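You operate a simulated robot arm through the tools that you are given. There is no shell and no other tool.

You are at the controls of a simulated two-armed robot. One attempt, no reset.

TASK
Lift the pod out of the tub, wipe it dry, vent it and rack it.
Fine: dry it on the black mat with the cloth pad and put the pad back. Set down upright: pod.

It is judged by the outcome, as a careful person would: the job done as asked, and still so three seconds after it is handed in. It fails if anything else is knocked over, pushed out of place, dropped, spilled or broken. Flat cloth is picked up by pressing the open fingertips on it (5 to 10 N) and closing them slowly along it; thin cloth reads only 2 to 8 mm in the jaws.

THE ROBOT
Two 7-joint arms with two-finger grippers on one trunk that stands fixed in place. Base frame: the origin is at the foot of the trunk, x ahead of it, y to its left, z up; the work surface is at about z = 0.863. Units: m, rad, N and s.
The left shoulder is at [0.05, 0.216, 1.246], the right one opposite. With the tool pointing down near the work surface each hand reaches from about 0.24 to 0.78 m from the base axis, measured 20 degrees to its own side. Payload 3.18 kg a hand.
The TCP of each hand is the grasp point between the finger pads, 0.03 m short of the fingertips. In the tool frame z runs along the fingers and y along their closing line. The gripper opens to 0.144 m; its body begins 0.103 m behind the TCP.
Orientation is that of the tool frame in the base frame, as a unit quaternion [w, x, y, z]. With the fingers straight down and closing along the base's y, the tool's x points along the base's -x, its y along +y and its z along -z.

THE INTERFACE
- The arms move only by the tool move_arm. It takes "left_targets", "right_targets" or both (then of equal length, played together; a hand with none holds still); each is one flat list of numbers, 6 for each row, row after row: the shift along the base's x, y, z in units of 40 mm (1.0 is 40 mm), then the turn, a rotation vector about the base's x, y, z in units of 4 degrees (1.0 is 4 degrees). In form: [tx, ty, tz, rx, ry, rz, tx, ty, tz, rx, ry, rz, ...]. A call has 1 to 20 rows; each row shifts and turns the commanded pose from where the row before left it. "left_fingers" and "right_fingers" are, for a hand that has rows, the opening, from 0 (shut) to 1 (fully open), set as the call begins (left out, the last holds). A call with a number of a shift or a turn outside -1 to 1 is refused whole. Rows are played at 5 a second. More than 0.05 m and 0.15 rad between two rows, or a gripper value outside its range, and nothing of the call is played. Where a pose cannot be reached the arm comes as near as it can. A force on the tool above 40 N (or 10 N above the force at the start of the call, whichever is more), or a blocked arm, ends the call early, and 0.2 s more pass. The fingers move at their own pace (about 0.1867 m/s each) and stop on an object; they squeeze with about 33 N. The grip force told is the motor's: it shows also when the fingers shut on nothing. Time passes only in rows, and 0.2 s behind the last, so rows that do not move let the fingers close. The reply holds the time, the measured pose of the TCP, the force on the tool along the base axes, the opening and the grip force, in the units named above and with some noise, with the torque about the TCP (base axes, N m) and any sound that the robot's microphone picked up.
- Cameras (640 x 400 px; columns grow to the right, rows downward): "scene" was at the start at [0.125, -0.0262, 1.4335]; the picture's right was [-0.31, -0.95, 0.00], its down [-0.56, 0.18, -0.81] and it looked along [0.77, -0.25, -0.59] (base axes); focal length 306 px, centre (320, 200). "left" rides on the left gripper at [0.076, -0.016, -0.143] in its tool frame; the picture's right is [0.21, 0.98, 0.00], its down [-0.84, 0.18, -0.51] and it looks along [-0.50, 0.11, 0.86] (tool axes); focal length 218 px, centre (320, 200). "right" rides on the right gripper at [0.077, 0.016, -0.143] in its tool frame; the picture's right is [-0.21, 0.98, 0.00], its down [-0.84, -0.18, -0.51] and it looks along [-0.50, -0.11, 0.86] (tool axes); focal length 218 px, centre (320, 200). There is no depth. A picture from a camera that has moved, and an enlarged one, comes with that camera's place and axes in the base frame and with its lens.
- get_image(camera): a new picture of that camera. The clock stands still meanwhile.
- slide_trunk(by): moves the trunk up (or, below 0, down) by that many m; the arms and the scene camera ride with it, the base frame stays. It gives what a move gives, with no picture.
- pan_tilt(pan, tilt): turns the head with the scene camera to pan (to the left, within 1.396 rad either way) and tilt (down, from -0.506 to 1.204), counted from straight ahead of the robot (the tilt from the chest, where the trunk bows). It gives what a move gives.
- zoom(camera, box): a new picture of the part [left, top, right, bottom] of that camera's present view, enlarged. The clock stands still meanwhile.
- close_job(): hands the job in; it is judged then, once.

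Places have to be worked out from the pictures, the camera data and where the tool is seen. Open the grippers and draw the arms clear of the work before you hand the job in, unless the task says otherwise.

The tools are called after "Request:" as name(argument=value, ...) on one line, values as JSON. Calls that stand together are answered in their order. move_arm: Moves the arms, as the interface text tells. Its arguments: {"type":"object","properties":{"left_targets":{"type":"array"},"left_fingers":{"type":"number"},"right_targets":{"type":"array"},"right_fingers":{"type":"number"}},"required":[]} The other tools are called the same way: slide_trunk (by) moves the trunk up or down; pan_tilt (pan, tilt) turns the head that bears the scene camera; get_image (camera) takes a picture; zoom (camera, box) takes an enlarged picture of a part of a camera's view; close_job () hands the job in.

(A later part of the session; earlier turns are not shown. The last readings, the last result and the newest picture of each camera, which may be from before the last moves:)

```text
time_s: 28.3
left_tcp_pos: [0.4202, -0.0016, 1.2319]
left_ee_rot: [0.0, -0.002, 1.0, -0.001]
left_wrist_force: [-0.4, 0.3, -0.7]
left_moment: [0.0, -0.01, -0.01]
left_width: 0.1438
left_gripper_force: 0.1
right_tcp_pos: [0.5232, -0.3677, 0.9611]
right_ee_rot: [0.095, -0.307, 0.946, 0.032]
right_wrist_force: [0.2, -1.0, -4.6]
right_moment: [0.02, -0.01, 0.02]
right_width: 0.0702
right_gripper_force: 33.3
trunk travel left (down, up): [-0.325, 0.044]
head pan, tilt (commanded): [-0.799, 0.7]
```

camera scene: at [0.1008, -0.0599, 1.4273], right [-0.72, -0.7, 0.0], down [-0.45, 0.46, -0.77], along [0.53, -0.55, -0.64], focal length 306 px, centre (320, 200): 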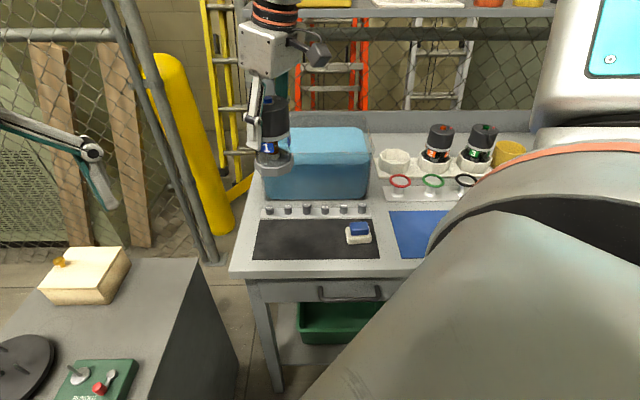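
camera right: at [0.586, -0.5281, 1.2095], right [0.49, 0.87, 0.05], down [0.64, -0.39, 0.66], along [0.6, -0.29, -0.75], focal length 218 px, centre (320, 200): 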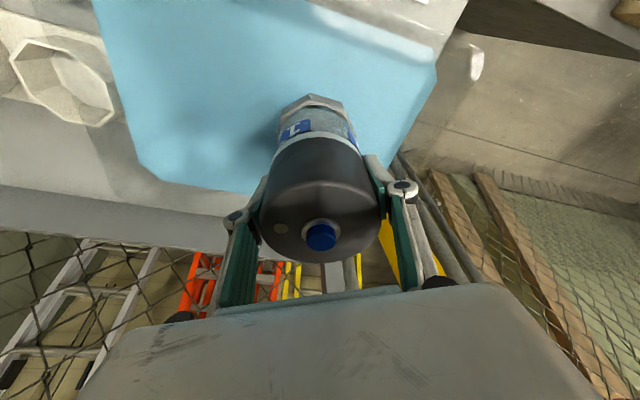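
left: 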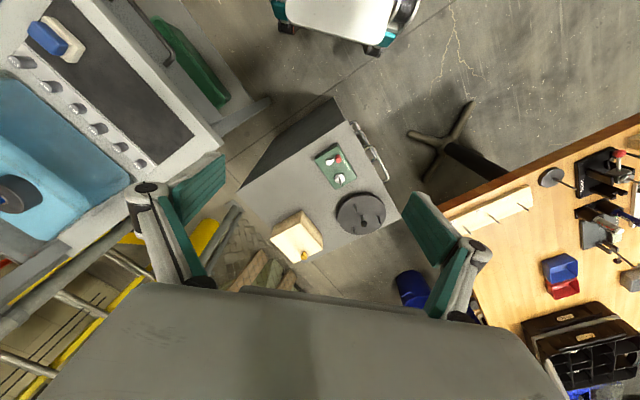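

Force is still just the pod's weight (~4 N). I lower 2 mm at a time.

Request:
move_arm(right_targets=[0, 0, -0.05, 0, 0, 0, 0, 0, -0.05, 0, 0, 0])

```text
time_s: 28.9
left_tcp_pos: [0.4192, -0.0015, 1.2315]
left_ee_rot: [0.001, -0.001, 1.0, -0.001]
left_wrist_force: [0.6, -0.1, -0.3]
left_moment: [0.0, -0.02, 0.01]
left_width: 0.1439
left_gripper_force: 0.1
right_tcp_pos: [0.5231, -0.3671, 0.9571]
right_ee_rot: [0.094, -0.307, 0.946, 0.033]
right_wrist_force: [0.3, 0.2, -3.5]
right_moment: [0.05, -0.02, -0.03]
right_width: 0.0705
right_gripper_force: 32.8
trunk travel left (down, up): [-0.325, 0.044]
head pan, tilt (commanded): [-0.799, 0.7]
```

Still free at 0.957. Two more 2 mm steps.

Request:
move_arm(right_targets=[0, 0, -0.05, 0, 0, 0, 0, 0, -0.05, 0, 0, 0])

Request:
zoom(camera="scene", box=[260, 180, 340, 240])

```text
time_s: 29.5
left_tcp_pos: [0.4184, -0.0011, 1.2332]
left_ee_rot: [0.0, -0.001, 1.0, 0.0]
left_wrist_force: [-0.3, -0.6, -0.7]
left_moment: [-0.04, 0.02, -0.01]
left_width: 0.1435
left_gripper_force: 0.0
right_tcp_pos: [0.5243, -0.3669, 0.9529]
right_ee_rot: [0.095, -0.306, 0.947, 0.032]
right_wrist_force: [-3.3, -1.6, 5.8]
right_moment: [0.03, 0.62, 0.13]
right_width: 0.0705
right_gripper_force: 33.4
trunk travel left (down, up): [-0.325, 0.044]
head pan, tilt (commanded): [-0.799, 0.7]
```

```text
6.67 times, centred on (300, 210) of scene
camera zoom: at [0.1001, -0.06, 1.4274], right [-0.72, -0.7, 0.0], down [-0.45, 0.46, -0.77], along [0.53, -0.55, -0.64], focal length 2037 px, centre (453, 133)
```

zoom: 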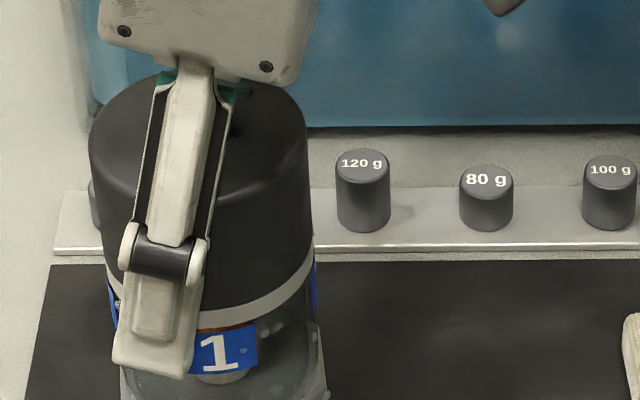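

Touch-down: vertical force changed by ~10 N at TCP z=0.953, with slight edge contact. I ease up 1 mm to relieve it, then open moderately to let the pod settle.

Request:
move_arm(right_targets=[0, 0, 0.03, 0, 0, 0, 0, 0, 0, 0, 0, 0])

```text
time_s: 30.1
left_tcp_pos: [0.4187, -0.0019, 1.2317]
left_ee_rot: [0.0, -0.001, 1.0, -0.001]
left_wrist_force: [1.6, -0.3, -0.1]
left_moment: [0.0, 0.01, 0.0]
left_width: 0.144
left_gripper_force: 0.1
right_tcp_pos: [0.5233, -0.3667, 0.9543]
right_ee_rot: [0.094, -0.306, 0.947, 0.034]
right_wrist_force: [0.0, 0.3, -5.0]
right_moment: [0.02, -0.01, -0.01]
right_width: 0.0703
right_gripper_force: 33.2
trunk travel left (down, up): [-0.325, 0.044]
head pan, tilt (commanded): [-0.799, 0.7]
```

It is now just off the mat by under a millimetre. I lower half a millimetre and open to about 98 mm.

Request:
move_arm(right_targets=[0, 0, -0.018, 0, 0, 0])

Request:
move_arm(right_targets=[0, 0, 0, 0, 0, 0, 0, 0, 0, 0, 0, 0, 0, 0, 0, 0, 0, 0], right_fingers=0.68)

Request:
zoom(camera="scene", box=[240, 165, 340, 240])

Request:
get_image(camera="right")

```text
time_s: 30.5
left_tcp_pos: [0.4193, -0.0009, 1.2324]
left_ee_rot: [0.0, -0.002, 1.0, -0.001]
left_wrist_force: [-0.2, 0.2, 0.2]
left_moment: [0.02, -0.03, 0.02]
left_width: 0.1438
left_gripper_force: 0.1
right_tcp_pos: [0.5243, -0.3672, 0.953]
right_ee_rot: [0.095, -0.307, 0.947, 0.032]
right_wrist_force: [-1.7, -1.1, 1.0]
right_moment: [0.12, 0.26, 0.04]
right_width: 0.0702
right_gripper_force: 32.8
trunk travel left (down, up): [-0.325, 0.044]
head pan, tilt (commanded): [-0.799, 0.7]
```

```text
time_s: 31.3
left_tcp_pos: [0.4188, -0.0025, 1.2322]
left_ee_rot: [0.0, -0.002, 1.0, -0.001]
left_wrist_force: [0.7, 0.8, -1.4]
left_moment: [0.02, 0.01, 0.0]
left_width: 0.1439
left_gripper_force: 0.1
right_tcp_pos: [0.5241, -0.3672, 0.9523]
right_ee_rot: [0.094, -0.307, 0.947, 0.032]
right_wrist_force: [-0.2, -1.2, 0.0]
right_moment: [0.02, 0.0, 0.0]
right_width: 0.0978
right_gripper_force: 0.2
trunk travel left (down, up): [-0.325, 0.044]
head pan, tilt (commanded): [-0.799, 0.7]
```

```text
5.33 times, centred on (290, 202) of scene
camera zoom: at [0.1009, -0.0601, 1.4272], right [-0.72, -0.7, 0.0], down [-0.45, 0.46, -0.76], along [0.53, -0.55, -0.64], focal length 1630 px, centre (480, 187)
```

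zoom: 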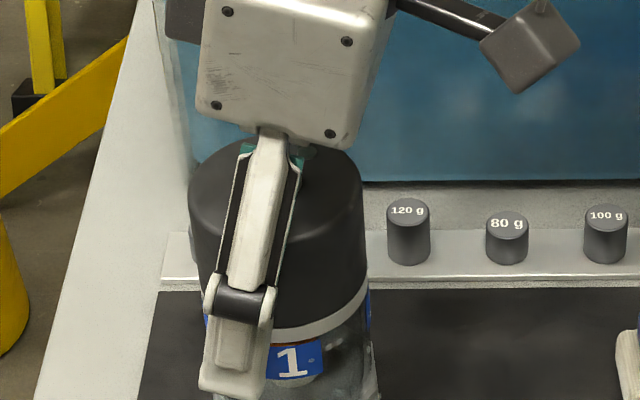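

```text
taken
camera right: at [0.4301, -0.4147, 1.0768], right [-0.41, 0.91, 0.05], down [0.69, 0.28, 0.66], along [0.59, 0.3, -0.75], focal length 218 px, centre (320, 200)
```

right: 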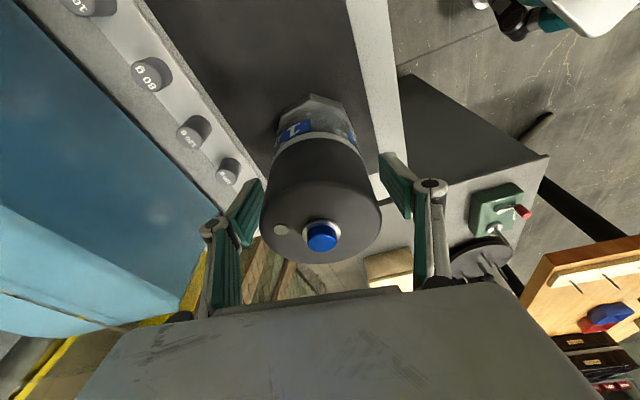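

The pod is released and standing on the mat. I raise the right hand straight up clear of it.

Request:
move_arm(right_targets=[0, 0, 0.3, 0, 0, 0, 0, 0, 0.5, 0, 0, 0, 0, 0, 0.7, 0, 0, 0, 0, 0, 0.8, 0, 0, 0, 0, 0, 0.8, 0, 0, 0])

Request:
get_image(camera="scene")

Request:
get_image(camera="right")

```text
time_s: 32.5
left_tcp_pos: [0.4186, -0.0014, 1.2329]
left_ee_rot: [0.0, -0.002, 1.0, -0.001]
left_wrist_force: [-0.5, 0.6, -0.1]
left_moment: [0.02, 0.0, -0.01]
left_width: 0.1439
left_gripper_force: 0.1
right_tcp_pos: [0.5229, -0.3674, 1.0785]
right_ee_rot: [0.094, -0.307, 0.946, 0.032]
right_wrist_force: [-0.7, -0.3, 0.7]
right_moment: [0.01, -0.04, 0.02]
right_width: 0.0977
right_gripper_force: 0.1
trunk travel left (down, up): [-0.325, 0.044]
head pan, tilt (commanded): [-0.799, 0.7]
```

```text
taken
camera scene: at [0.1001, -0.0598, 1.4273], right [-0.72, -0.7, 0.0], down [-0.45, 0.46, -0.77], along [0.53, -0.55, -0.64], focal length 306 px, centre (320, 200)
```

scene: 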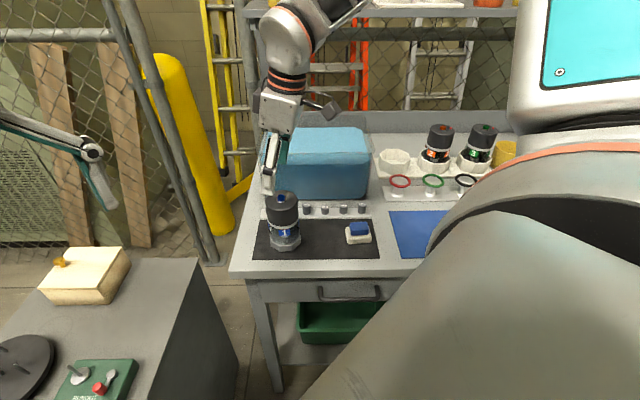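

```text
taken
camera right: at [0.429, -0.4148, 1.2027], right [-0.41, 0.91, 0.04], down [0.69, 0.28, 0.66], along [0.59, 0.3, -0.75], focal length 218 px, centre (320, 200)
```

right: 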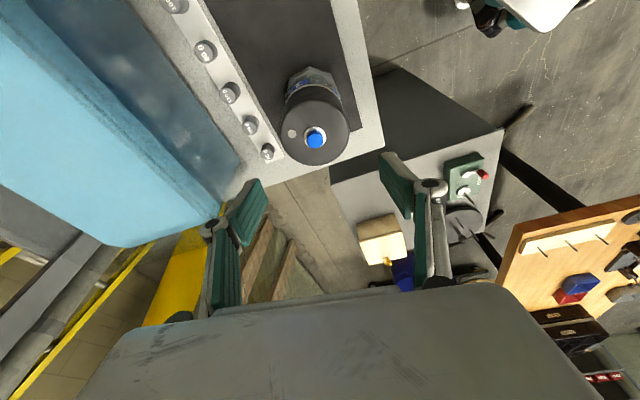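

The pod stands upright on the mat. I zoom in to check droplets on it and the mat/pad.

Request:
zoom(camera="scene", box=[250, 185, 330, 255])

Request:
zoom(camera="scene", box=[325, 205, 390, 262])

Request:
zoom(camera="right", box=[240, 40, 400, 180])

```text
5.71 times, centred on (290, 220) of scene
camera zoom: at [0.1001, -0.0598, 1.4273], right [-0.72, -0.7, 0.0], down [-0.45, 0.46, -0.77], along [0.53, -0.55, -0.64], focal length 1746 px, centre (491, 86)
```

zoom: 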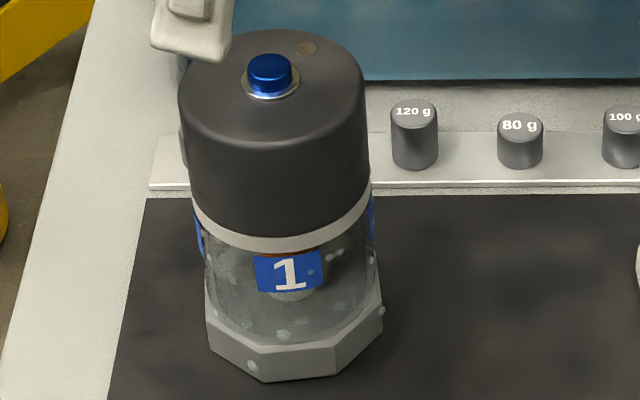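

```text
7.02 times, centred on (358, 234) of scene
camera zoom: at [0.1001, -0.0598, 1.4273], right [-0.72, -0.7, 0.0], down [-0.45, 0.46, -0.77], along [0.53, -0.55, -0.64], focal length 2145 px, centre (57, -35)
```

zoom: 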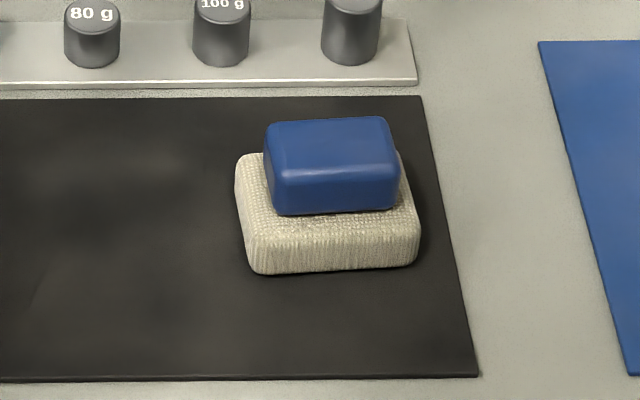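

```text
2.86 times, centred on (320, 110) of right
camera zoom: at [0.429, -0.4148, 1.2027], right [-0.41, 0.91, 0.04], down [0.69, 0.28, 0.66], along [0.59, 0.3, -0.75], focal length 624 px, centre (320, 457)
```

zoom: 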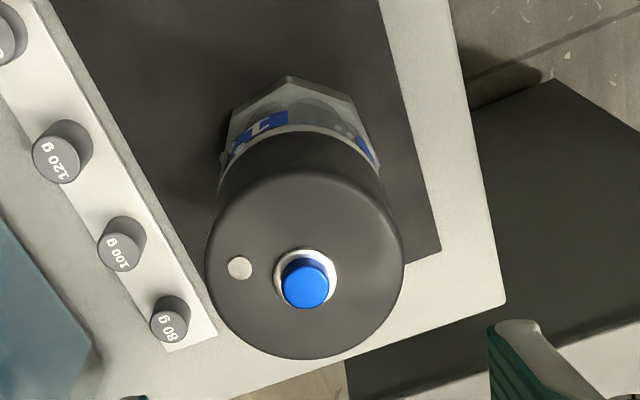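

Droplets show all round the clear body and the base. The pad is a cloth block (~63×45×21 mm) with a blue handle (~44×28×21 mm, top z≈0.908) at about (0.396, -0.502). I raise the right hand, take out its tilt and turn to yaw 45°, then head over to the pad.

Request:
move_arm(right_targets=[-0.1, -0.1, 0.5, -0.56, 0.77, 0, -0.2, -0.2, 0.4, -0.56, 0.77, 0, -0.4, -0.4, 0, -0.56, 0.77, 0, -0.5, -0.5, 0, 0, 0, 0.75, -0.5, -0.5, 0, 0, 0, 0.75, -0.5, -0.6, 0, 0, 0, 0.75, -0.5, -0.6, 0, 0, 0, 0, -0.4, -0.5, 0, 0, 0, 0])

Request:
get_image(camera="right")

```text
time_s: 34.3
left_tcp_pos: [0.4189, -0.0012, 1.2329]
left_ee_rot: [-0.001, -0.002, 1.0, 0.0]
left_wrist_force: [0.1, -0.4, 0.2]
left_moment: [0.01, -0.01, 0.02]
left_width: 0.144
left_gripper_force: 0.0
right_tcp_pos: [0.3989, -0.5033, 1.1151]
right_ee_rot: [0.0, -0.383, 0.924, 0.002]
right_wrist_force: [-0.2, 0.6, -0.3]
right_moment: [0.01, -0.02, 0.02]
right_width: 0.098
right_gripper_force: 0.1
trunk travel left (down, up): [-0.325, 0.044]
head pan, tilt (commanded): [-0.799, 0.7]
```

```text
taken
camera right: at [0.3328, -0.5461, 1.2558], right [-0.54, 0.84, 0.0], down [0.72, 0.47, 0.51], along [0.42, 0.28, -0.86], focal length 218 px, centre (320, 200)
```

right: 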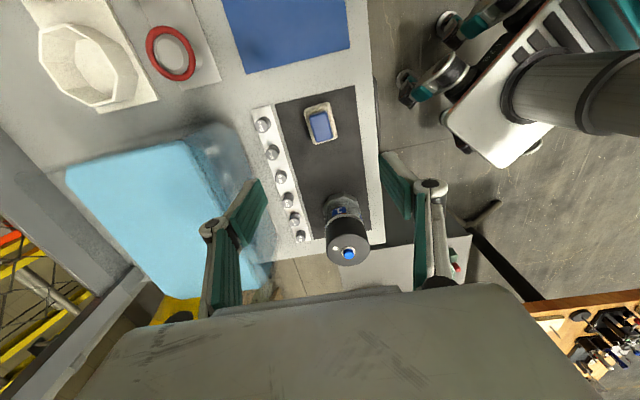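

Hand is above the pad, vertical, yaw 45°. I zoom in to fix the handle's place and orientation.

Request:
zoom(camera="right", box=[270, 80, 370, 160])

```text
5.00 times, centred on (320, 120) of right
camera zoom: at [0.3328, -0.5461, 1.2558], right [-0.54, 0.84, 0.0], down [0.72, 0.47, 0.51], along [0.42, 0.28, -0.86], focal length 1091 px, centre (320, 600)
```

zoom: 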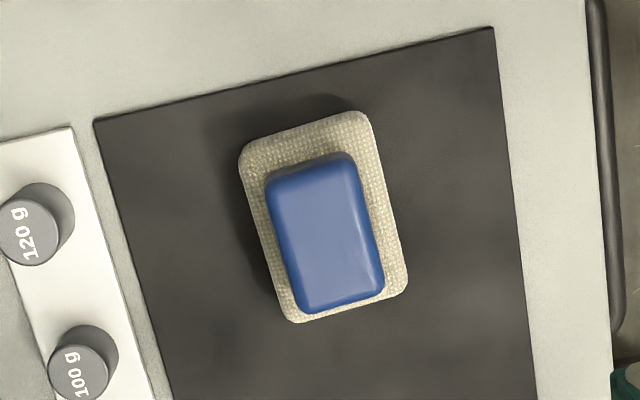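

Handle is 40×26 mm centred at (0.392, -0.503), long axis at ~47°. I narrow the fingers to ~70 mm, shift 6 mm, and lower in steps while watching for drift.

Request:
move_arm(right_targets=[-0.17, 0.0, -0.5, 0, 0, 0, 0, 0, -0.6, 0, 0, 0, 0, 0, -0.6, 0, 0, 0, 0, 0, -0.6, 0, 0, 0], right_fingers=0.5)

Request:
zoom(camera="right", box=[220, 60, 420, 220])

```text
time_s: 35.3
left_tcp_pos: [0.4198, -0.0024, 1.2327]
left_ee_rot: [-0.001, -0.001, 1.0, -0.001]
left_wrist_force: [0.8, 0.7, -1.9]
left_moment: [-0.03, -0.02, -0.01]
left_width: 0.1442
left_gripper_force: 0.1
right_tcp_pos: [0.3939, -0.5037, 1.0211]
right_ee_rot: [-0.001, -0.382, 0.924, 0.001]
right_wrist_force: [0.5, 0.1, -0.1]
right_moment: [0.05, 0.02, 0.01]
right_width: 0.072
right_gripper_force: 0.0
trunk travel left (down, up): [-0.325, 0.044]
head pan, tilt (commanded): [-0.799, 0.7]
```

```text
2.50 times, centred on (320, 140) of right
camera zoom: at [0.3285, -0.5459, 1.1624], right [-0.54, 0.84, 0.0], down [0.72, 0.47, 0.51], along [0.42, 0.28, -0.86], focal length 546 px, centre (320, 350)
```

zoom: 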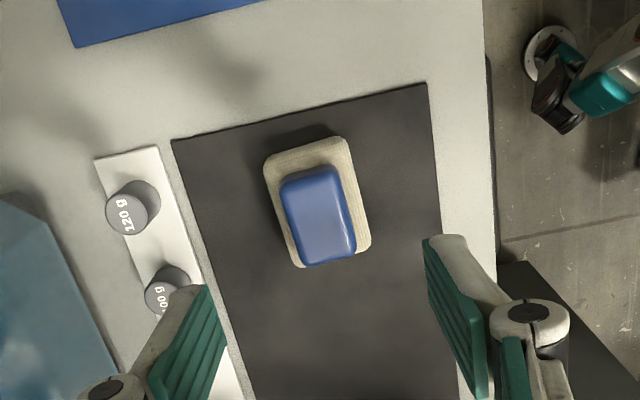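

Aligned within 3 mm. I lower to TCP z≈0.925.

Request:
move_arm(right_targets=[-0.05, 0.0, -0.6, 0, 0, 0, 0, 0, -0.6, 0, 0, 0, 0, 0, -0.6, 0, 0, 0, 0, 0, -0.55, 0, 0, 0])

Request:
get_image(camera="right")

Request:
zoom(camera="scene", box=[310, 165, 410, 265])

```text
time_s: 36.3
left_tcp_pos: [0.4187, -0.0025, 1.2324]
left_ee_rot: [-0.001, -0.002, 1.0, -0.001]
left_wrist_force: [-0.6, -0.7, 0.5]
left_moment: [-0.01, 0.02, -0.02]
left_width: 0.1441
left_gripper_force: 0.0
right_tcp_pos: [0.3919, -0.502, 0.9283]
right_ee_rot: [-0.001, -0.383, 0.924, 0.002]
right_wrist_force: [0.3, -0.8, 0.9]
right_moment: [-0.02, 0.01, -0.03]
right_width: 0.0719
right_gripper_force: 0.1
trunk travel left (down, up): [-0.325, 0.044]
head pan, tilt (commanded): [-0.799, 0.7]
```

```text
taken
camera right: at [0.3262, -0.545, 1.0706], right [-0.54, 0.84, 0.0], down [0.72, 0.47, 0.51], along [0.42, 0.28, -0.86], focal length 218 px, centre (320, 200)
```

right: 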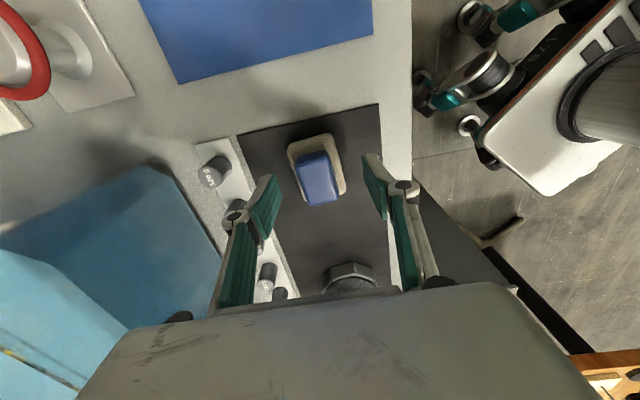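

```text
4.00 times, centred on (360, 215) of scene
camera zoom: at [0.1013, -0.0601, 1.4272], right [-0.72, -0.7, 0.0], down [-0.45, 0.46, -0.76], along [0.53, -0.55, -0.64], focal length 1222 px, centre (160, 140)
```

zoom: 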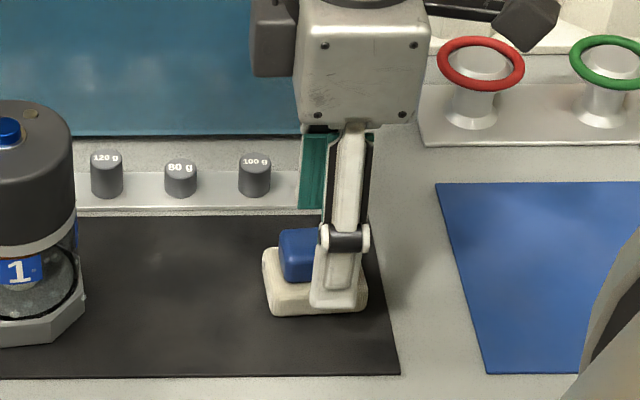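

Fingers straddle the handle. I lower another 6 mm so the tips sit just above the cloth, then close.

Request:
move_arm(right_targets=[0, 0, -0.15, 0, 0, 0])

Request:
move_arm(right_targets=[0, 0, 0, 0, 0, 0, 0, 0, 0, 0, 0, 0, 0, 0, 0, 0, 0, 0], right_fingers=0)

Request:
zoom(camera="scene", box=[310, 165, 410, 265])

Request:
get_image(camera="right")

```text
time_s: 36.7
left_tcp_pos: [0.4193, -0.0016, 1.2315]
left_ee_rot: [-0.001, -0.002, 1.0, -0.001]
left_wrist_force: [0.2, 0.2, 0.8]
left_moment: [0.01, 0.01, 0.01]
left_width: 0.1437
left_gripper_force: 0.1
right_tcp_pos: [0.3901, -0.5025, 0.9223]
right_ee_rot: [-0.001, -0.382, 0.924, 0.002]
right_wrist_force: [0.0, 0.5, -0.2]
right_moment: [-0.01, 0.0, -0.04]
right_width: 0.0721
right_gripper_force: 0.1
trunk travel left (down, up): [-0.325, 0.044]
head pan, tilt (commanded): [-0.799, 0.7]
```

```text
time_s: 37.5
left_tcp_pos: [0.4192, -0.0012, 1.2333]
left_ee_rot: [0.0, -0.001, 1.0, -0.001]
left_wrist_force: [-1.0, 0.1, -0.6]
left_moment: [0.0, 0.02, -0.02]
left_width: 0.1439
left_gripper_force: 0.1
right_tcp_pos: [0.3909, -0.5019, 0.9234]
right_ee_rot: [0.0, -0.381, 0.925, 0.002]
right_wrist_force: [-0.8, -1.3, 4.2]
right_moment: [-0.12, -0.06, -0.05]
right_width: 0.0291
right_gripper_force: 32.8
trunk travel left (down, up): [-0.325, 0.044]
head pan, tilt (commanded): [-0.799, 0.7]
```

```text
4.00 times, centred on (360, 215) of scene
camera zoom: at [0.1006, -0.0599, 1.4273], right [-0.72, -0.7, 0.0], down [-0.45, 0.46, -0.77], along [0.53, -0.55, -0.64], focal length 1222 px, centre (160, 140)
```

zoom: 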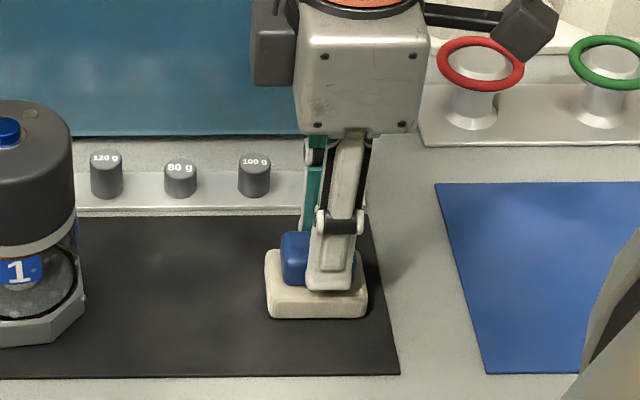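

```text
taken
camera right: at [0.3253, -0.5451, 1.0648], right [-0.54, 0.84, 0.0], down [0.72, 0.47, 0.51], along [0.42, 0.28, -0.86], focal length 218 px, centre (320, 200)
```

right: 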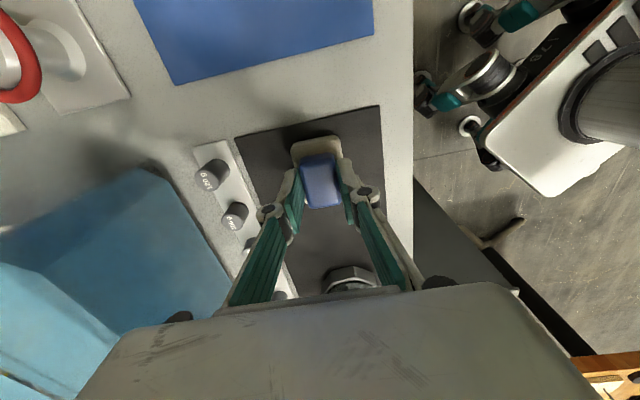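

The handle is gripped (29 mm wide, TCP (0.391, -0.502, 0.923) – I note this as the put-back pose). I lift the pad 4 cm and check it.

Request:
move_arm(right_targets=[0, 0, 0.3, 0, 0, 0, 0, 0, 0.4, 0, 0, 0, 0, 0, 0.4, 0, 0, 0])

Request:
get_image(camera="right")

Request:
zoom(camera="scene", box=[240, 165, 400, 265])

```text
time_s: 38.3
left_tcp_pos: [0.4182, -0.0009, 1.2327]
left_ee_rot: [0.0, -0.002, 1.0, -0.001]
left_wrist_force: [0.0, 0.5, 0.3]
left_moment: [0.0, -0.05, 0.01]
left_width: 0.1441
left_gripper_force: 0.1
right_tcp_pos: [0.3892, -0.502, 0.9657]
right_ee_rot: [-0.001, -0.382, 0.924, 0.002]
right_wrist_force: [-0.1, -0.5, -0.4]
right_moment: [0.0, -0.01, 0.0]
right_width: 0.0291
right_gripper_force: 33.2
trunk travel left (down, up): [-0.325, 0.044]
head pan, tilt (commanded): [-0.799, 0.7]
```

```text
taken
camera right: at [0.3243, -0.5449, 1.1077], right [-0.54, 0.84, 0.0], down [0.72, 0.47, 0.51], along [0.42, 0.28, -0.86], focal length 218 px, centre (320, 200)
```

right: 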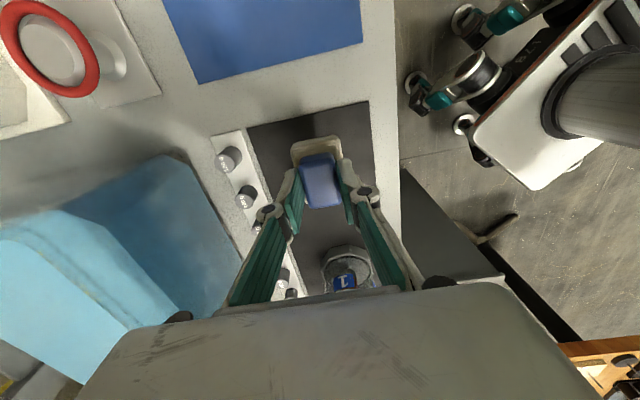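

```text
4.00 times, centred on (320, 215) of scene
camera zoom: at [0.1004, -0.0599, 1.4273], right [-0.72, -0.7, 0.0], down [-0.45, 0.46, -0.77], along [0.53, -0.55, -0.64], focal length 1222 px, centre (320, 140)
```

zoom: 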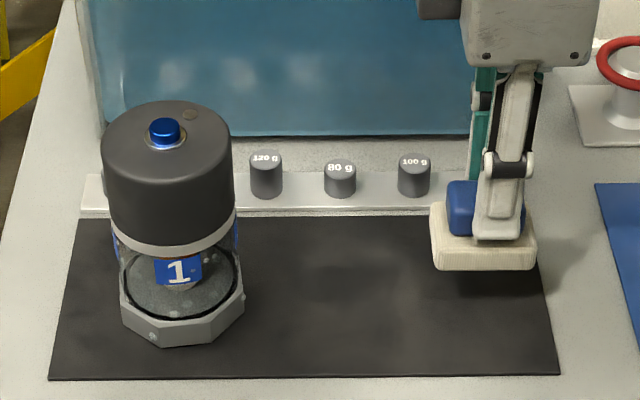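

The pad hangs level in the hand; its cloth face on the pod side sits about 42 mm ahead of the TCP. I move it along the mat to within ~1.5 cm of the pod's right side, at clear-body height.

Request:
move_arm(right_targets=[0.45, 0.45, 0, 0, 0, 0, 0.45, 0.45, -0.1, 0, 0, 0, 0.45, 0.45, -0.15, 0, 0, 0, 0.44, 0.43, -0.15, 0, 0, 0])

Request:
zoom(camera="scene", box=[240, 165, 400, 265])

Request:
get_image(camera="right")

```text
time_s: 39.3
left_tcp_pos: [0.4203, -0.0015, 1.2321]
left_ee_rot: [-0.001, -0.002, 1.0, -0.001]
left_wrist_force: [0.0, -0.1, -0.2]
left_moment: [0.03, 0.04, 0.0]
left_width: 0.144
left_gripper_force: 0.0
right_tcp_pos: [0.4634, -0.4325, 0.9521]
right_ee_rot: [-0.001, -0.382, 0.924, 0.002]
right_wrist_force: [0.2, 0.3, -0.6]
right_moment: [-0.02, 0.0, 0.01]
right_width: 0.0291
right_gripper_force: 33.2
trunk travel left (down, up): [-0.325, 0.044]
head pan, tilt (commanded): [-0.799, 0.7]
```

```text
4.00 times, centred on (320, 215) of scene
camera zoom: at [0.1015, -0.0601, 1.4272], right [-0.72, -0.7, 0.0], down [-0.45, 0.46, -0.76], along [0.53, -0.55, -0.64], focal length 1222 px, centre (320, 140)
```

zoom: 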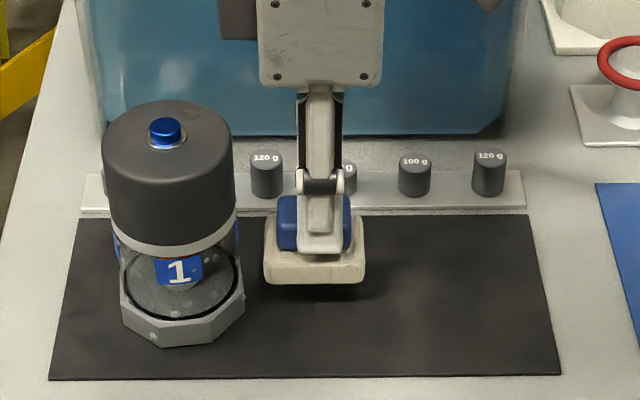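

```text
taken
camera right: at [0.3979, -0.4768, 1.0933], right [-0.54, 0.84, 0.0], down [0.72, 0.47, 0.51], along [0.42, 0.28, -0.86], focal length 218 px, centre (320, 200)
```

right: 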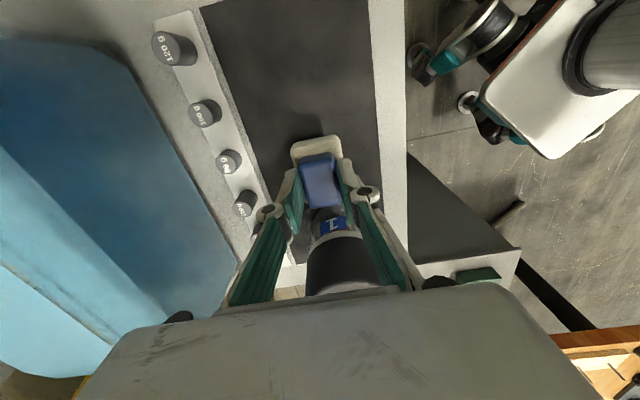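

Pad face is ~14 mm from the pod's body, depth-aligned within 4 mm. I approach in 3 mm steps.

Request:
move_arm(right_targets=[0.053, 0.05, 0, 0, 0, 0, 0.053, 0.05, 0, 0, 0, 0, 0.053, 0.05, 0, 0, 0, 0, 0.053, 0.05, 0, 0, 0, 0])

Request:
zoom(camera="scene", box=[250, 180, 350, 260])

```text
time_s: 40.3
left_tcp_pos: [0.4188, -0.0021, 1.2326]
left_ee_rot: [0.0, -0.002, 1.0, -0.001]
left_wrist_force: [0.4, 0.0, 0.2]
left_moment: [0.03, 0.04, 0.01]
left_width: 0.1438
left_gripper_force: 0.0
right_tcp_pos: [0.471, -0.4248, 0.9514]
right_ee_rot: [0.0, -0.382, 0.924, 0.002]
right_wrist_force: [-0.1, -0.2, -1.0]
right_moment: [0.01, 0.02, 0.0]
right_width: 0.0291
right_gripper_force: 33.0
trunk travel left (down, up): [-0.325, 0.044]
head pan, tilt (commanded): [-0.799, 0.7]
```

```text
5.00 times, centred on (300, 220) of scene
camera zoom: at [0.1008, -0.0601, 1.4272], right [-0.72, -0.7, 0.0], down [-0.45, 0.46, -0.76], along [0.53, -0.55, -0.64], focal length 1528 px, centre (420, 100)
```

zoom: 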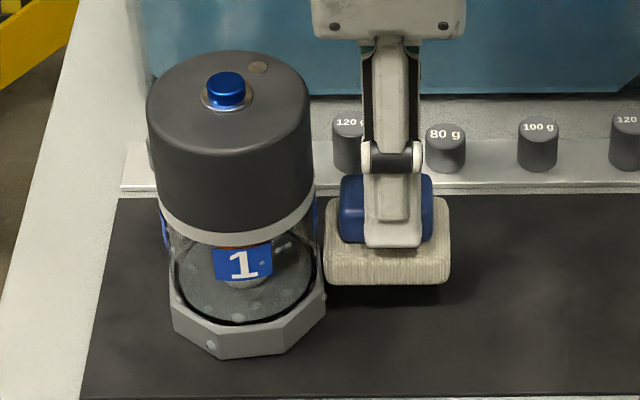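

Almost touching. I step on by 1.5 mm increments, reading the force.

Request:
move_arm(right_targets=[0.027, 0.026, 0, 0, 0, 0, 0.027, 0.026, 0, 0, 0, 0])

```text
time_s: 40.9
left_tcp_pos: [0.4202, -0.0018, 1.2326]
left_ee_rot: [0.0, -0.001, 1.0, -0.001]
left_wrist_force: [0.1, -0.2, 0.0]
left_moment: [0.01, 0.0, -0.02]
left_width: 0.1442
left_gripper_force: 0.0
right_tcp_pos: [0.4727, -0.4219, 0.9509]
right_ee_rot: [-0.001, -0.382, 0.924, 0.001]
right_wrist_force: [-0.1, 0.3, -0.7]
right_moment: [-0.02, -0.03, -0.01]
right_width: 0.0289
right_gripper_force: 33.0
trunk travel left (down, up): [-0.325, 0.044]
head pan, tilt (commanded): [-0.799, 0.7]
```

No contact force yet. Two more 1.5 mm steps.

Request:
move_arm(right_targets=[0.027, 0.026, 0, 0, 0, 0, 0.027, 0.026, 0, 0, 0, 0])

Request:
zoom(camera="scene", box=[250, 180, 350, 260])

```text
time_s: 41.5
left_tcp_pos: [0.4191, -0.0028, 1.2334]
left_ee_rot: [0.0, -0.002, 1.0, 0.0]
left_wrist_force: [0.1, 0.4, -0.3]
left_moment: [0.02, 0.02, -0.02]
left_width: 0.1439
left_gripper_force: 0.1
right_tcp_pos: [0.4746, -0.4207, 0.95]
right_ee_rot: [-0.001, -0.382, 0.924, 0.002]
right_wrist_force: [-2.6, -2.9, 1.6]
right_moment: [-0.1, 0.1, -0.03]
right_width: 0.0291
right_gripper_force: 32.8
trunk travel left (down, up): [-0.325, 0.044]
head pan, tilt (commanded): [-0.799, 0.7]
```

```text
5.00 times, centred on (300, 220) of scene
camera zoom: at [0.1007, -0.0603, 1.4272], right [-0.72, -0.7, 0.0], down [-0.45, 0.46, -0.76], along [0.53, -0.55, -0.64], focal length 1528 px, centre (420, 100)
```

zoom: 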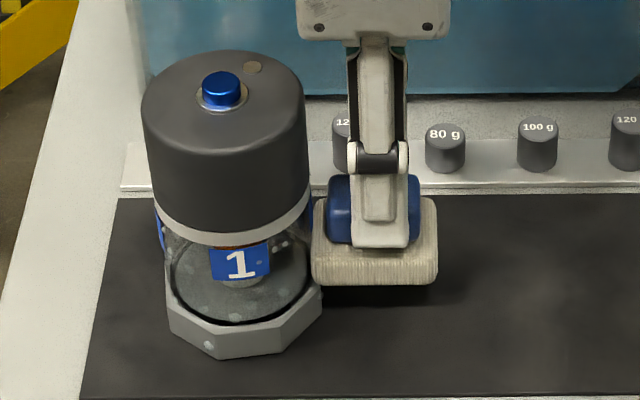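

Contact: about 3.9 N along the push direction, and the pod slid ~2 mm, upright. I ease back 1 mm and look closely at the wiped side with the hand camera.

Request:
move_arm(right_targets=[-0.2, -0.2, 0, 0, 0, 0])

Request:
zoom(camera="right", box=[280, 180, 380, 300])

Request:
zoom(camera="scene", box=[260, 190, 310, 255])

```text
time_s: 41.9
left_tcp_pos: [0.4186, -0.0025, 1.2326]
left_ee_rot: [0.0, -0.002, 1.0, -0.001]
left_wrist_force: [-0.4, 0.5, -0.2]
left_moment: [0.0, -0.01, 0.01]
left_width: 0.1443
left_gripper_force: 0.1
right_tcp_pos: [0.4675, -0.4273, 0.9507]
right_ee_rot: [0.001, -0.382, 0.924, 0.002]
right_wrist_force: [-0.3, 0.0, -1.1]
right_moment: [0.03, -0.04, -0.01]
right_width: 0.0292
right_gripper_force: 32.8
trunk travel left (down, up): [-0.325, 0.044]
head pan, tilt (commanded): [-0.799, 0.7]
```

```text
3.33 times, centred on (330, 240) of right
camera zoom: at [0.402, -0.4705, 1.0918], right [-0.54, 0.84, 0.0], down [0.72, 0.47, 0.51], along [0.42, 0.28, -0.86], focal length 728 px, centre (287, 67)
```

zoom: 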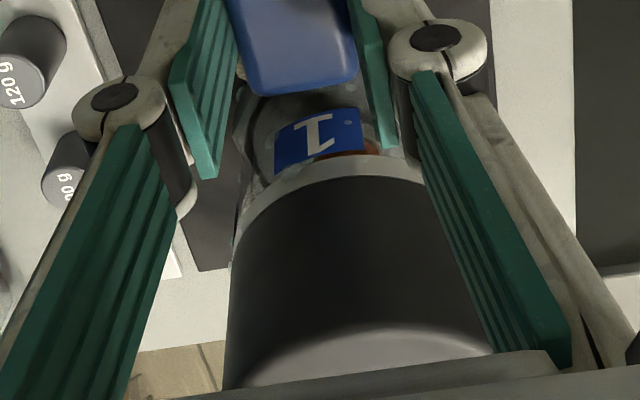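

```text
6.15 times, centred on (285, 222) of scene
camera zoom: at [0.1005, -0.0603, 1.4273], right [-0.72, -0.7, 0.0], down [-0.45, 0.46, -0.77], along [0.53, -0.55, -0.64], focal length 1881 px, centre (535, 62)
```

zoom: 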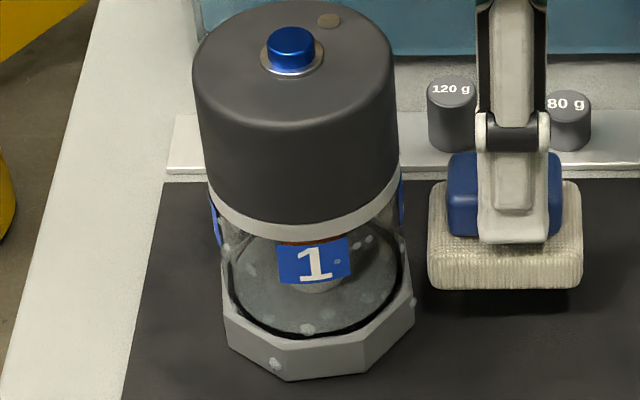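

Droplets remain on the front, left and base corner. Before continuing I want to know the yaw range of the hand here, so I lift the pad away from the pod and try turning towards yaw 135°.

Request:
move_arm(right_targets=[-0.3, -0.3, 0.3, 0, 0, 0, -0.3, -0.3, 0.5, 0, 0, 0, -0.2, -0.2, 0.6, 0, 0, 0.6, 0, 0, 0.6, 0, 0, 0.9, 0, 0, 0.3, 0, 0, 0.9, 0, 0, 0, 0, 0, 0.9, 0, 0, 0, 0, 0, 0.9, 0, 0, 0, 0, 0, 0.9, 0, 0, 0, 0, 0, 0.9, 0, 0, 0, 0, 0, 0.9, 0, 0, 0, 0, 0, 0.9])

```text
time_s: 44.3
left_tcp_pos: [0.4198, -0.0019, 1.2314]
left_ee_rot: [0.0, -0.001, 1.0, -0.001]
left_wrist_force: [1.1, 0.6, -0.3]
left_moment: [0.0, 0.01, -0.01]
left_width: 0.1441
left_gripper_force: 0.1
right_tcp_pos: [0.4359, -0.4606, 1.0406]
right_ee_rot: [-0.001, -0.617, 0.787, 0.001]
right_wrist_force: [-0.4, -0.3, -0.8]
right_moment: [-0.02, -0.01, 0.01]
right_width: 0.0293
right_gripper_force: 32.6
trunk travel left (down, up): [-0.325, 0.044]
head pan, tilt (commanded): [-0.799, 0.7]
```

Yaw 76° reached without trouble. I continue turning to about 135°.

Request:
move_arm(right_targets=[0, 0, 0, 0, 0, 1, 0, 0, 0, 0, 0, 1, 0, 0, 0, 0, 0, 1, 0, 0, 0, 0, 0, 1, 0, 0, 0, 0, 0, 1, 0, 0, 0, 0, 0, 1, 0, 0, 0, 0, 0, 1, 0, 0, 0, 0, 0, 1, 0, 0, 0, 0, 0, 1, 0, 0, 0, 0, 0, 1, 0, 0, 0, 0, 0, 1, 0, 0, 0, 0, 0, 1, 0, 0, 0, 0, 0, 1, 0, 0, 0, 0, 0, 1, 0, 0, 0, 0, 0, 0.7])

Request:
get_image(camera="scene")

```text
time_s: 47.5
left_tcp_pos: [0.4179, -0.0021, 1.2317]
left_ee_rot: [-0.001, -0.002, 1.0, -0.001]
left_wrist_force: [0.1, 0.3, 0.0]
left_moment: [0.01, 0.02, 0.02]
left_width: 0.1441
left_gripper_force: 0.0
right_tcp_pos: [0.4356, -0.4596, 1.0417]
right_ee_rot: [0.002, 0.924, -0.382, -0.001]
right_wrist_force: [0.7, -0.9, -1.5]
right_moment: [0.0, 0.03, -0.02]
right_width: 0.0289
right_gripper_force: 33.0
trunk travel left (down, up): [-0.325, 0.044]
head pan, tilt (commanded): [-0.799, 0.7]
```

```text
taken
camera scene: at [0.1009, -0.0601, 1.4272], right [-0.72, -0.7, 0.0], down [-0.45, 0.46, -0.76], along [0.53, -0.55, -0.64], focal length 306 px, centre (320, 200)
```

scene: 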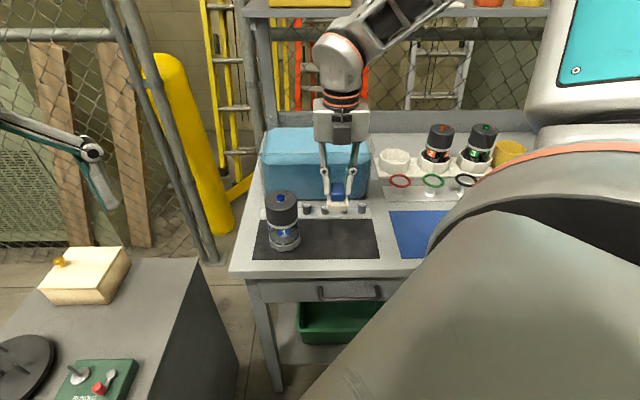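

Yaw 135° is fine too. Holding the pad by its long axis (fingers on the ends) would free the long cloth faces and leave room from the stud strip behind the pod, so I'll put the pad back, re-grip it at yaw 135°. First I turn back to 45° above its place.

Request:
move_arm(right_targets=[-0.056, -0.053, 0, 0, 0, -1, -0.056, -0.053, 0, 0, 0, -1, -0.056, -0.053, 0, 0, 0, -1, -0.056, -0.053, 0, 0, 0, -1, -0.056, -0.053, 0, 0, 0, -1, -0.056, -0.053, 0, 0, 0, -1, -0.056, -0.053, 0, 0, 0, -1, -0.056, -0.053, 0, 0, 0, -1, -0.056, -0.053, 0, 0, 0, -1, -0.056, -0.053, 0, 0, 0, -1, -0.056, -0.053, 0, 0, 0, -1, -0.056, -0.053, 0, 0, 0, -1, -0.056, -0.053, 0, 0, 0, -1, -0.056, -0.053, 0, 0, 0, -1, -0.056, -0.053, 0, 0, 0, -1, -0.056, -0.053, 0, 0, 0, -1, -0.056, -0.053, 0, 0, 0, -1, -0.056, -0.053, 0, 0, 0, -1, -0.056, -0.053, 0, 0, 0, -1, -0.056, -0.053, 0, 0, 0, -1])

```text
time_s: 51.7
left_tcp_pos: [0.4193, -0.0022, 1.2328]
left_ee_rot: [0.0, -0.002, 1.0, -0.001]
left_wrist_force: [-0.4, -0.4, -0.4]
left_moment: [0.03, 0.01, 0.01]
left_width: 0.1441
left_gripper_force: 0.1
right_tcp_pos: [0.3914, -0.5023, 1.041]
right_ee_rot: [0.0, -0.461, 0.887, 0.002]
right_wrist_force: [0.2, 0.5, -0.7]
right_moment: [0.01, -0.02, -0.02]
right_width: 0.0289
right_gripper_force: 33.4
trunk travel left (down, up): [-0.325, 0.044]
head pan, tilt (commanded): [-0.799, 0.7]
```

Now at yaw ~55° over the pad's place. I finish the turn and lower to just above the mat.

Request:
move_arm(right_targets=[0, 0, -0.3, 0, 0, -0.85, 0, 0, -0.5, 0, 0, -0.85, 0, 0, -0.6, 0, 0, -0.83, 0, 0, -0.6, 0, 0, 0, 0, 0, -0.5, 0, 0, 0, 0, 0, -0.25, 0, 0, 0])

```text
time_s: 53.1
left_tcp_pos: [0.4194, -0.0022, 1.2337]
left_ee_rot: [-0.001, -0.002, 1.0, -0.001]
left_wrist_force: [-0.5, 0.6, -0.4]
left_moment: [0.02, -0.02, -0.01]
left_width: 0.144
left_gripper_force: 0.0
right_tcp_pos: [0.3923, -0.5026, 0.9314]
right_ee_rot: [0.001, -0.381, 0.925, 0.002]
right_wrist_force: [-0.5, 0.0, -0.6]
right_moment: [0.0, 0.03, -0.01]
right_width: 0.029
right_gripper_force: 32.8
trunk travel left (down, up): [-0.325, 0.044]
head pan, tilt (commanded): [-0.799, 0.7]
```

Pad is ~7 mm above the mat at its original place. I lower the last millimetres gently.

Request:
move_arm(right_targets=[-0.02, 0, -0.1, 0, 0, 0, 0, 0, -0.05, 0, 0, 0, 0, 0, -0.04, 0, 0, 0])

```text
time_s: 53.9
left_tcp_pos: [0.4192, -0.0016, 1.2333]
left_ee_rot: [0.001, -0.002, 1.0, 0.0]
left_wrist_force: [0.9, -1.0, 0.8]
left_moment: [0.01, 0.0, 0.02]
left_width: 0.144
left_gripper_force: 0.1
right_tcp_pos: [0.3905, -0.5027, 0.9239]
right_ee_rot: [-0.001, -0.381, 0.925, 0.002]
right_wrist_force: [0.3, 0.1, -0.6]
right_moment: [0.0, -0.04, 0.01]
right_width: 0.0291
right_gripper_force: 33.3
trunk travel left (down, up): [-0.325, 0.044]
head pan, tilt (commanded): [-0.799, 0.7]
```

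I lower about 1 mm more and release, opening to ~70 mm.

Request:
move_arm(right_targets=[0, 0, -0.03, 0, 0, 0])

Request:
move_arm(right_targets=[0, 0, 0, 0, 0, 0, 0, 0, 0, 0, 0, 0], right_fingers=0.55)

Request:
move_arm(right_targets=[0, 0, 0.3, 0, 0, 0, 0, 0, 0.6, 0, 0, 0, 0, 0, 0.8, 0, 0, 0, 0, 0, 0.8, 0, 0, 0])

Request:
get_image(camera="right")

```text
time_s: 54.3
left_tcp_pos: [0.4184, -0.0027, 1.2329]
left_ee_rot: [0.0, -0.001, 1.0, -0.001]
left_wrist_force: [-0.2, 1.0, -0.3]
left_moment: [0.0, 0.01, 0.01]
left_width: 0.1441
left_gripper_force: 0.1
right_tcp_pos: [0.3911, -0.5016, 0.923]
right_ee_rot: [0.0, -0.381, 0.924, 0.001]
right_wrist_force: [-3.2, -0.8, 6.8]
right_moment: [-0.06, -0.05, -0.04]
right_width: 0.0291
right_gripper_force: 32.6
trunk travel left (down, up): [-0.325, 0.044]
head pan, tilt (commanded): [-0.799, 0.7]
```

```text
time_s: 54.9
left_tcp_pos: [0.4198, -0.0025, 1.2322]
left_ee_rot: [0.0, -0.001, 1.0, -0.001]
left_wrist_force: [-0.3, 0.1, 0.3]
left_moment: [-0.03, 0.0, 0.0]
left_width: 0.1438
left_gripper_force: 0.0
right_tcp_pos: [0.3915, -0.5018, 0.9213]
right_ee_rot: [-0.001, -0.382, 0.924, 0.002]
right_wrist_force: [-0.5, -0.8, -0.2]
right_moment: [-0.01, 0.0, 0.03]
right_width: 0.0791
right_gripper_force: 0.1
trunk travel left (down, up): [-0.325, 0.044]
head pan, tilt (commanded): [-0.799, 0.7]
```

```text
time_s: 55.9
left_tcp_pos: [0.4185, -0.0011, 1.233]
left_ee_rot: [0.001, -0.002, 1.0, -0.001]
left_wrist_force: [0.3, -0.5, 0.3]
left_moment: [-0.01, -0.03, -0.01]
left_width: 0.1438
left_gripper_force: 0.0
right_tcp_pos: [0.3899, -0.5004, 1.0246]
right_ee_rot: [0.0, -0.382, 0.924, 0.001]
right_wrist_force: [-0.6, -0.3, -1.0]
right_moment: [0.01, -0.03, 0.0]
right_width: 0.0794
right_gripper_force: 0.1
trunk travel left (down, up): [-0.325, 0.044]
head pan, tilt (commanded): [-0.799, 0.7]
```

```text
taken
camera right: at [0.3242, -0.5427, 1.1661], right [-0.54, 0.84, 0.0], down [0.72, 0.47, 0.51], along [0.42, 0.28, -0.86], focal length 218 px, centre (320, 200)
```

right: 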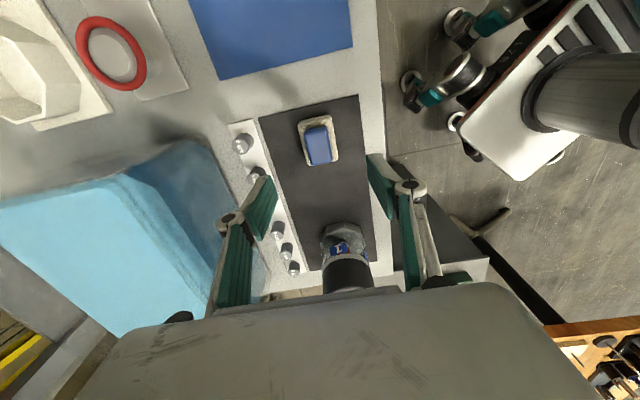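

The pad rests at its place. Now I turn the empty hand to yaw 135° above it.

Request:
move_arm(right_targets=[0, 0, 0.2, 0, 0, 1, 0, 0, 0.2, 0, 0, 1, 0, 0, 0, 0, 0, 1, 0, 0, 0, 0, 0, 1, 0, 0, 0, 0, 0, 1, 0, 0, 0, 0, 0, 1, 0, 0, 0, 0, 0, 1, 0, 0, 0, 0, 0, 1, 0, 0, 0, 0, 0, 1, 0, 0, 0, 0, 0, 1, 0, 0, 0, 0, 0, 1, 0, 0, 0, 0, 0, 1, 0, 0, 0, 0, 0, 1, 0, 0, 0, 0, 0, 1, 0, 0, 0, 0, 0, 1, 0, 0, 0, 0, 0, 1, 0, 0, 0, 0, 0, 1, 0, 0, 0, 0, 0, 1, 0, 0, 0, 0, 0, 1, 0, 0, 0, 0, 0, 1])

Request:
move_arm(right_targets=[0, 0, 0, 0, 0, 0.85, 0, 0, 0, 0, 0, 0.85, 0, 0, 0, 0, 0, 0.85])

Request:
get_image(camera="right")

```text
time_s: 60.1
left_tcp_pos: [0.4195, -0.0026, 1.2326]
left_ee_rot: [0.001, -0.002, 1.0, -0.001]
left_wrist_force: [-0.2, 0.8, 0.2]
left_moment: [-0.02, 0.02, -0.01]
left_width: 0.1442
left_gripper_force: 0.1
right_tcp_pos: [0.3909, -0.5014, 1.0383]
right_ee_rot: [0.001, 0.887, -0.462, -0.001]
right_wrist_force: [-0.3, 0.3, 0.1]
right_moment: [0.01, 0.0, 0.0]
right_width: 0.079
right_gripper_force: 0.1
trunk travel left (down, up): [-0.325, 0.044]
head pan, tilt (commanded): [-0.799, 0.7]
```

```text
time_s: 60.9
left_tcp_pos: [0.4183, -0.0015, 1.2317]
left_ee_rot: [0.0, -0.002, 1.0, -0.001]
left_wrist_force: [-1.1, 0.6, -0.3]
left_moment: [0.0, 0.01, 0.0]
left_width: 0.1438
left_gripper_force: 0.0
right_tcp_pos: [0.3901, -0.5021, 1.0385]
right_ee_rot: [0.001, 0.924, -0.382, 0.0]
right_wrist_force: [-0.4, 0.2, 0.1]
right_moment: [0.04, 0.02, -0.02]
right_width: 0.0793
right_gripper_force: 0.0
trunk travel left (down, up): [-0.325, 0.044]
head pan, tilt (commanded): [-0.799, 0.7]
```

```text
taken
camera right: at [0.4326, -0.5672, 1.1803], right [-0.84, -0.55, 0.0], down [-0.47, 0.72, 0.51], along [-0.28, 0.42, -0.86], focal length 218 px, centre (320, 200)
```

right: 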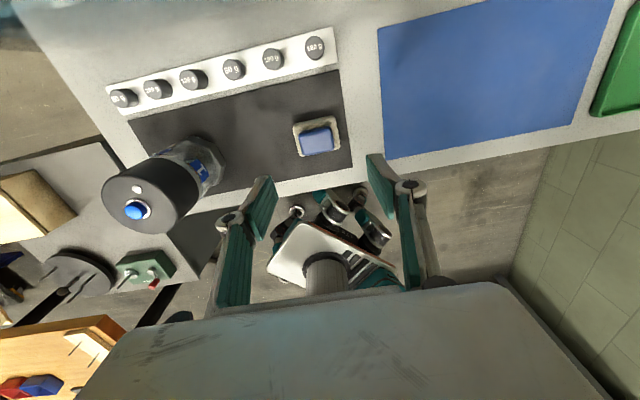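

Request:
zoom(camera="right", box=[260, 90, 380, 190])

```text
4.00 times, centred on (320, 140) of right
camera zoom: at [0.4326, -0.5672, 1.1803], right [-0.84, -0.55, 0.0], down [-0.47, 0.72, 0.51], along [-0.28, 0.42, -0.86], focal length 873 px, centre (320, 440)
```

zoom: 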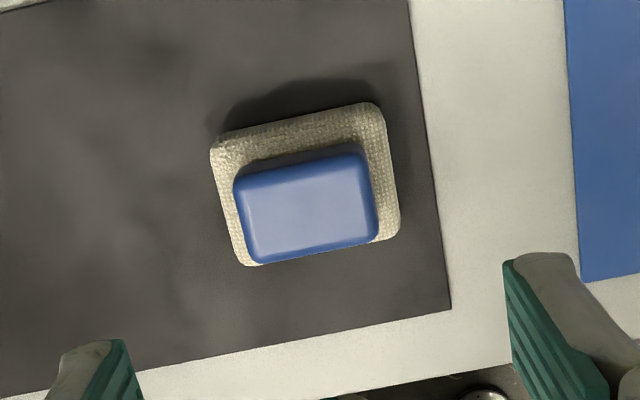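

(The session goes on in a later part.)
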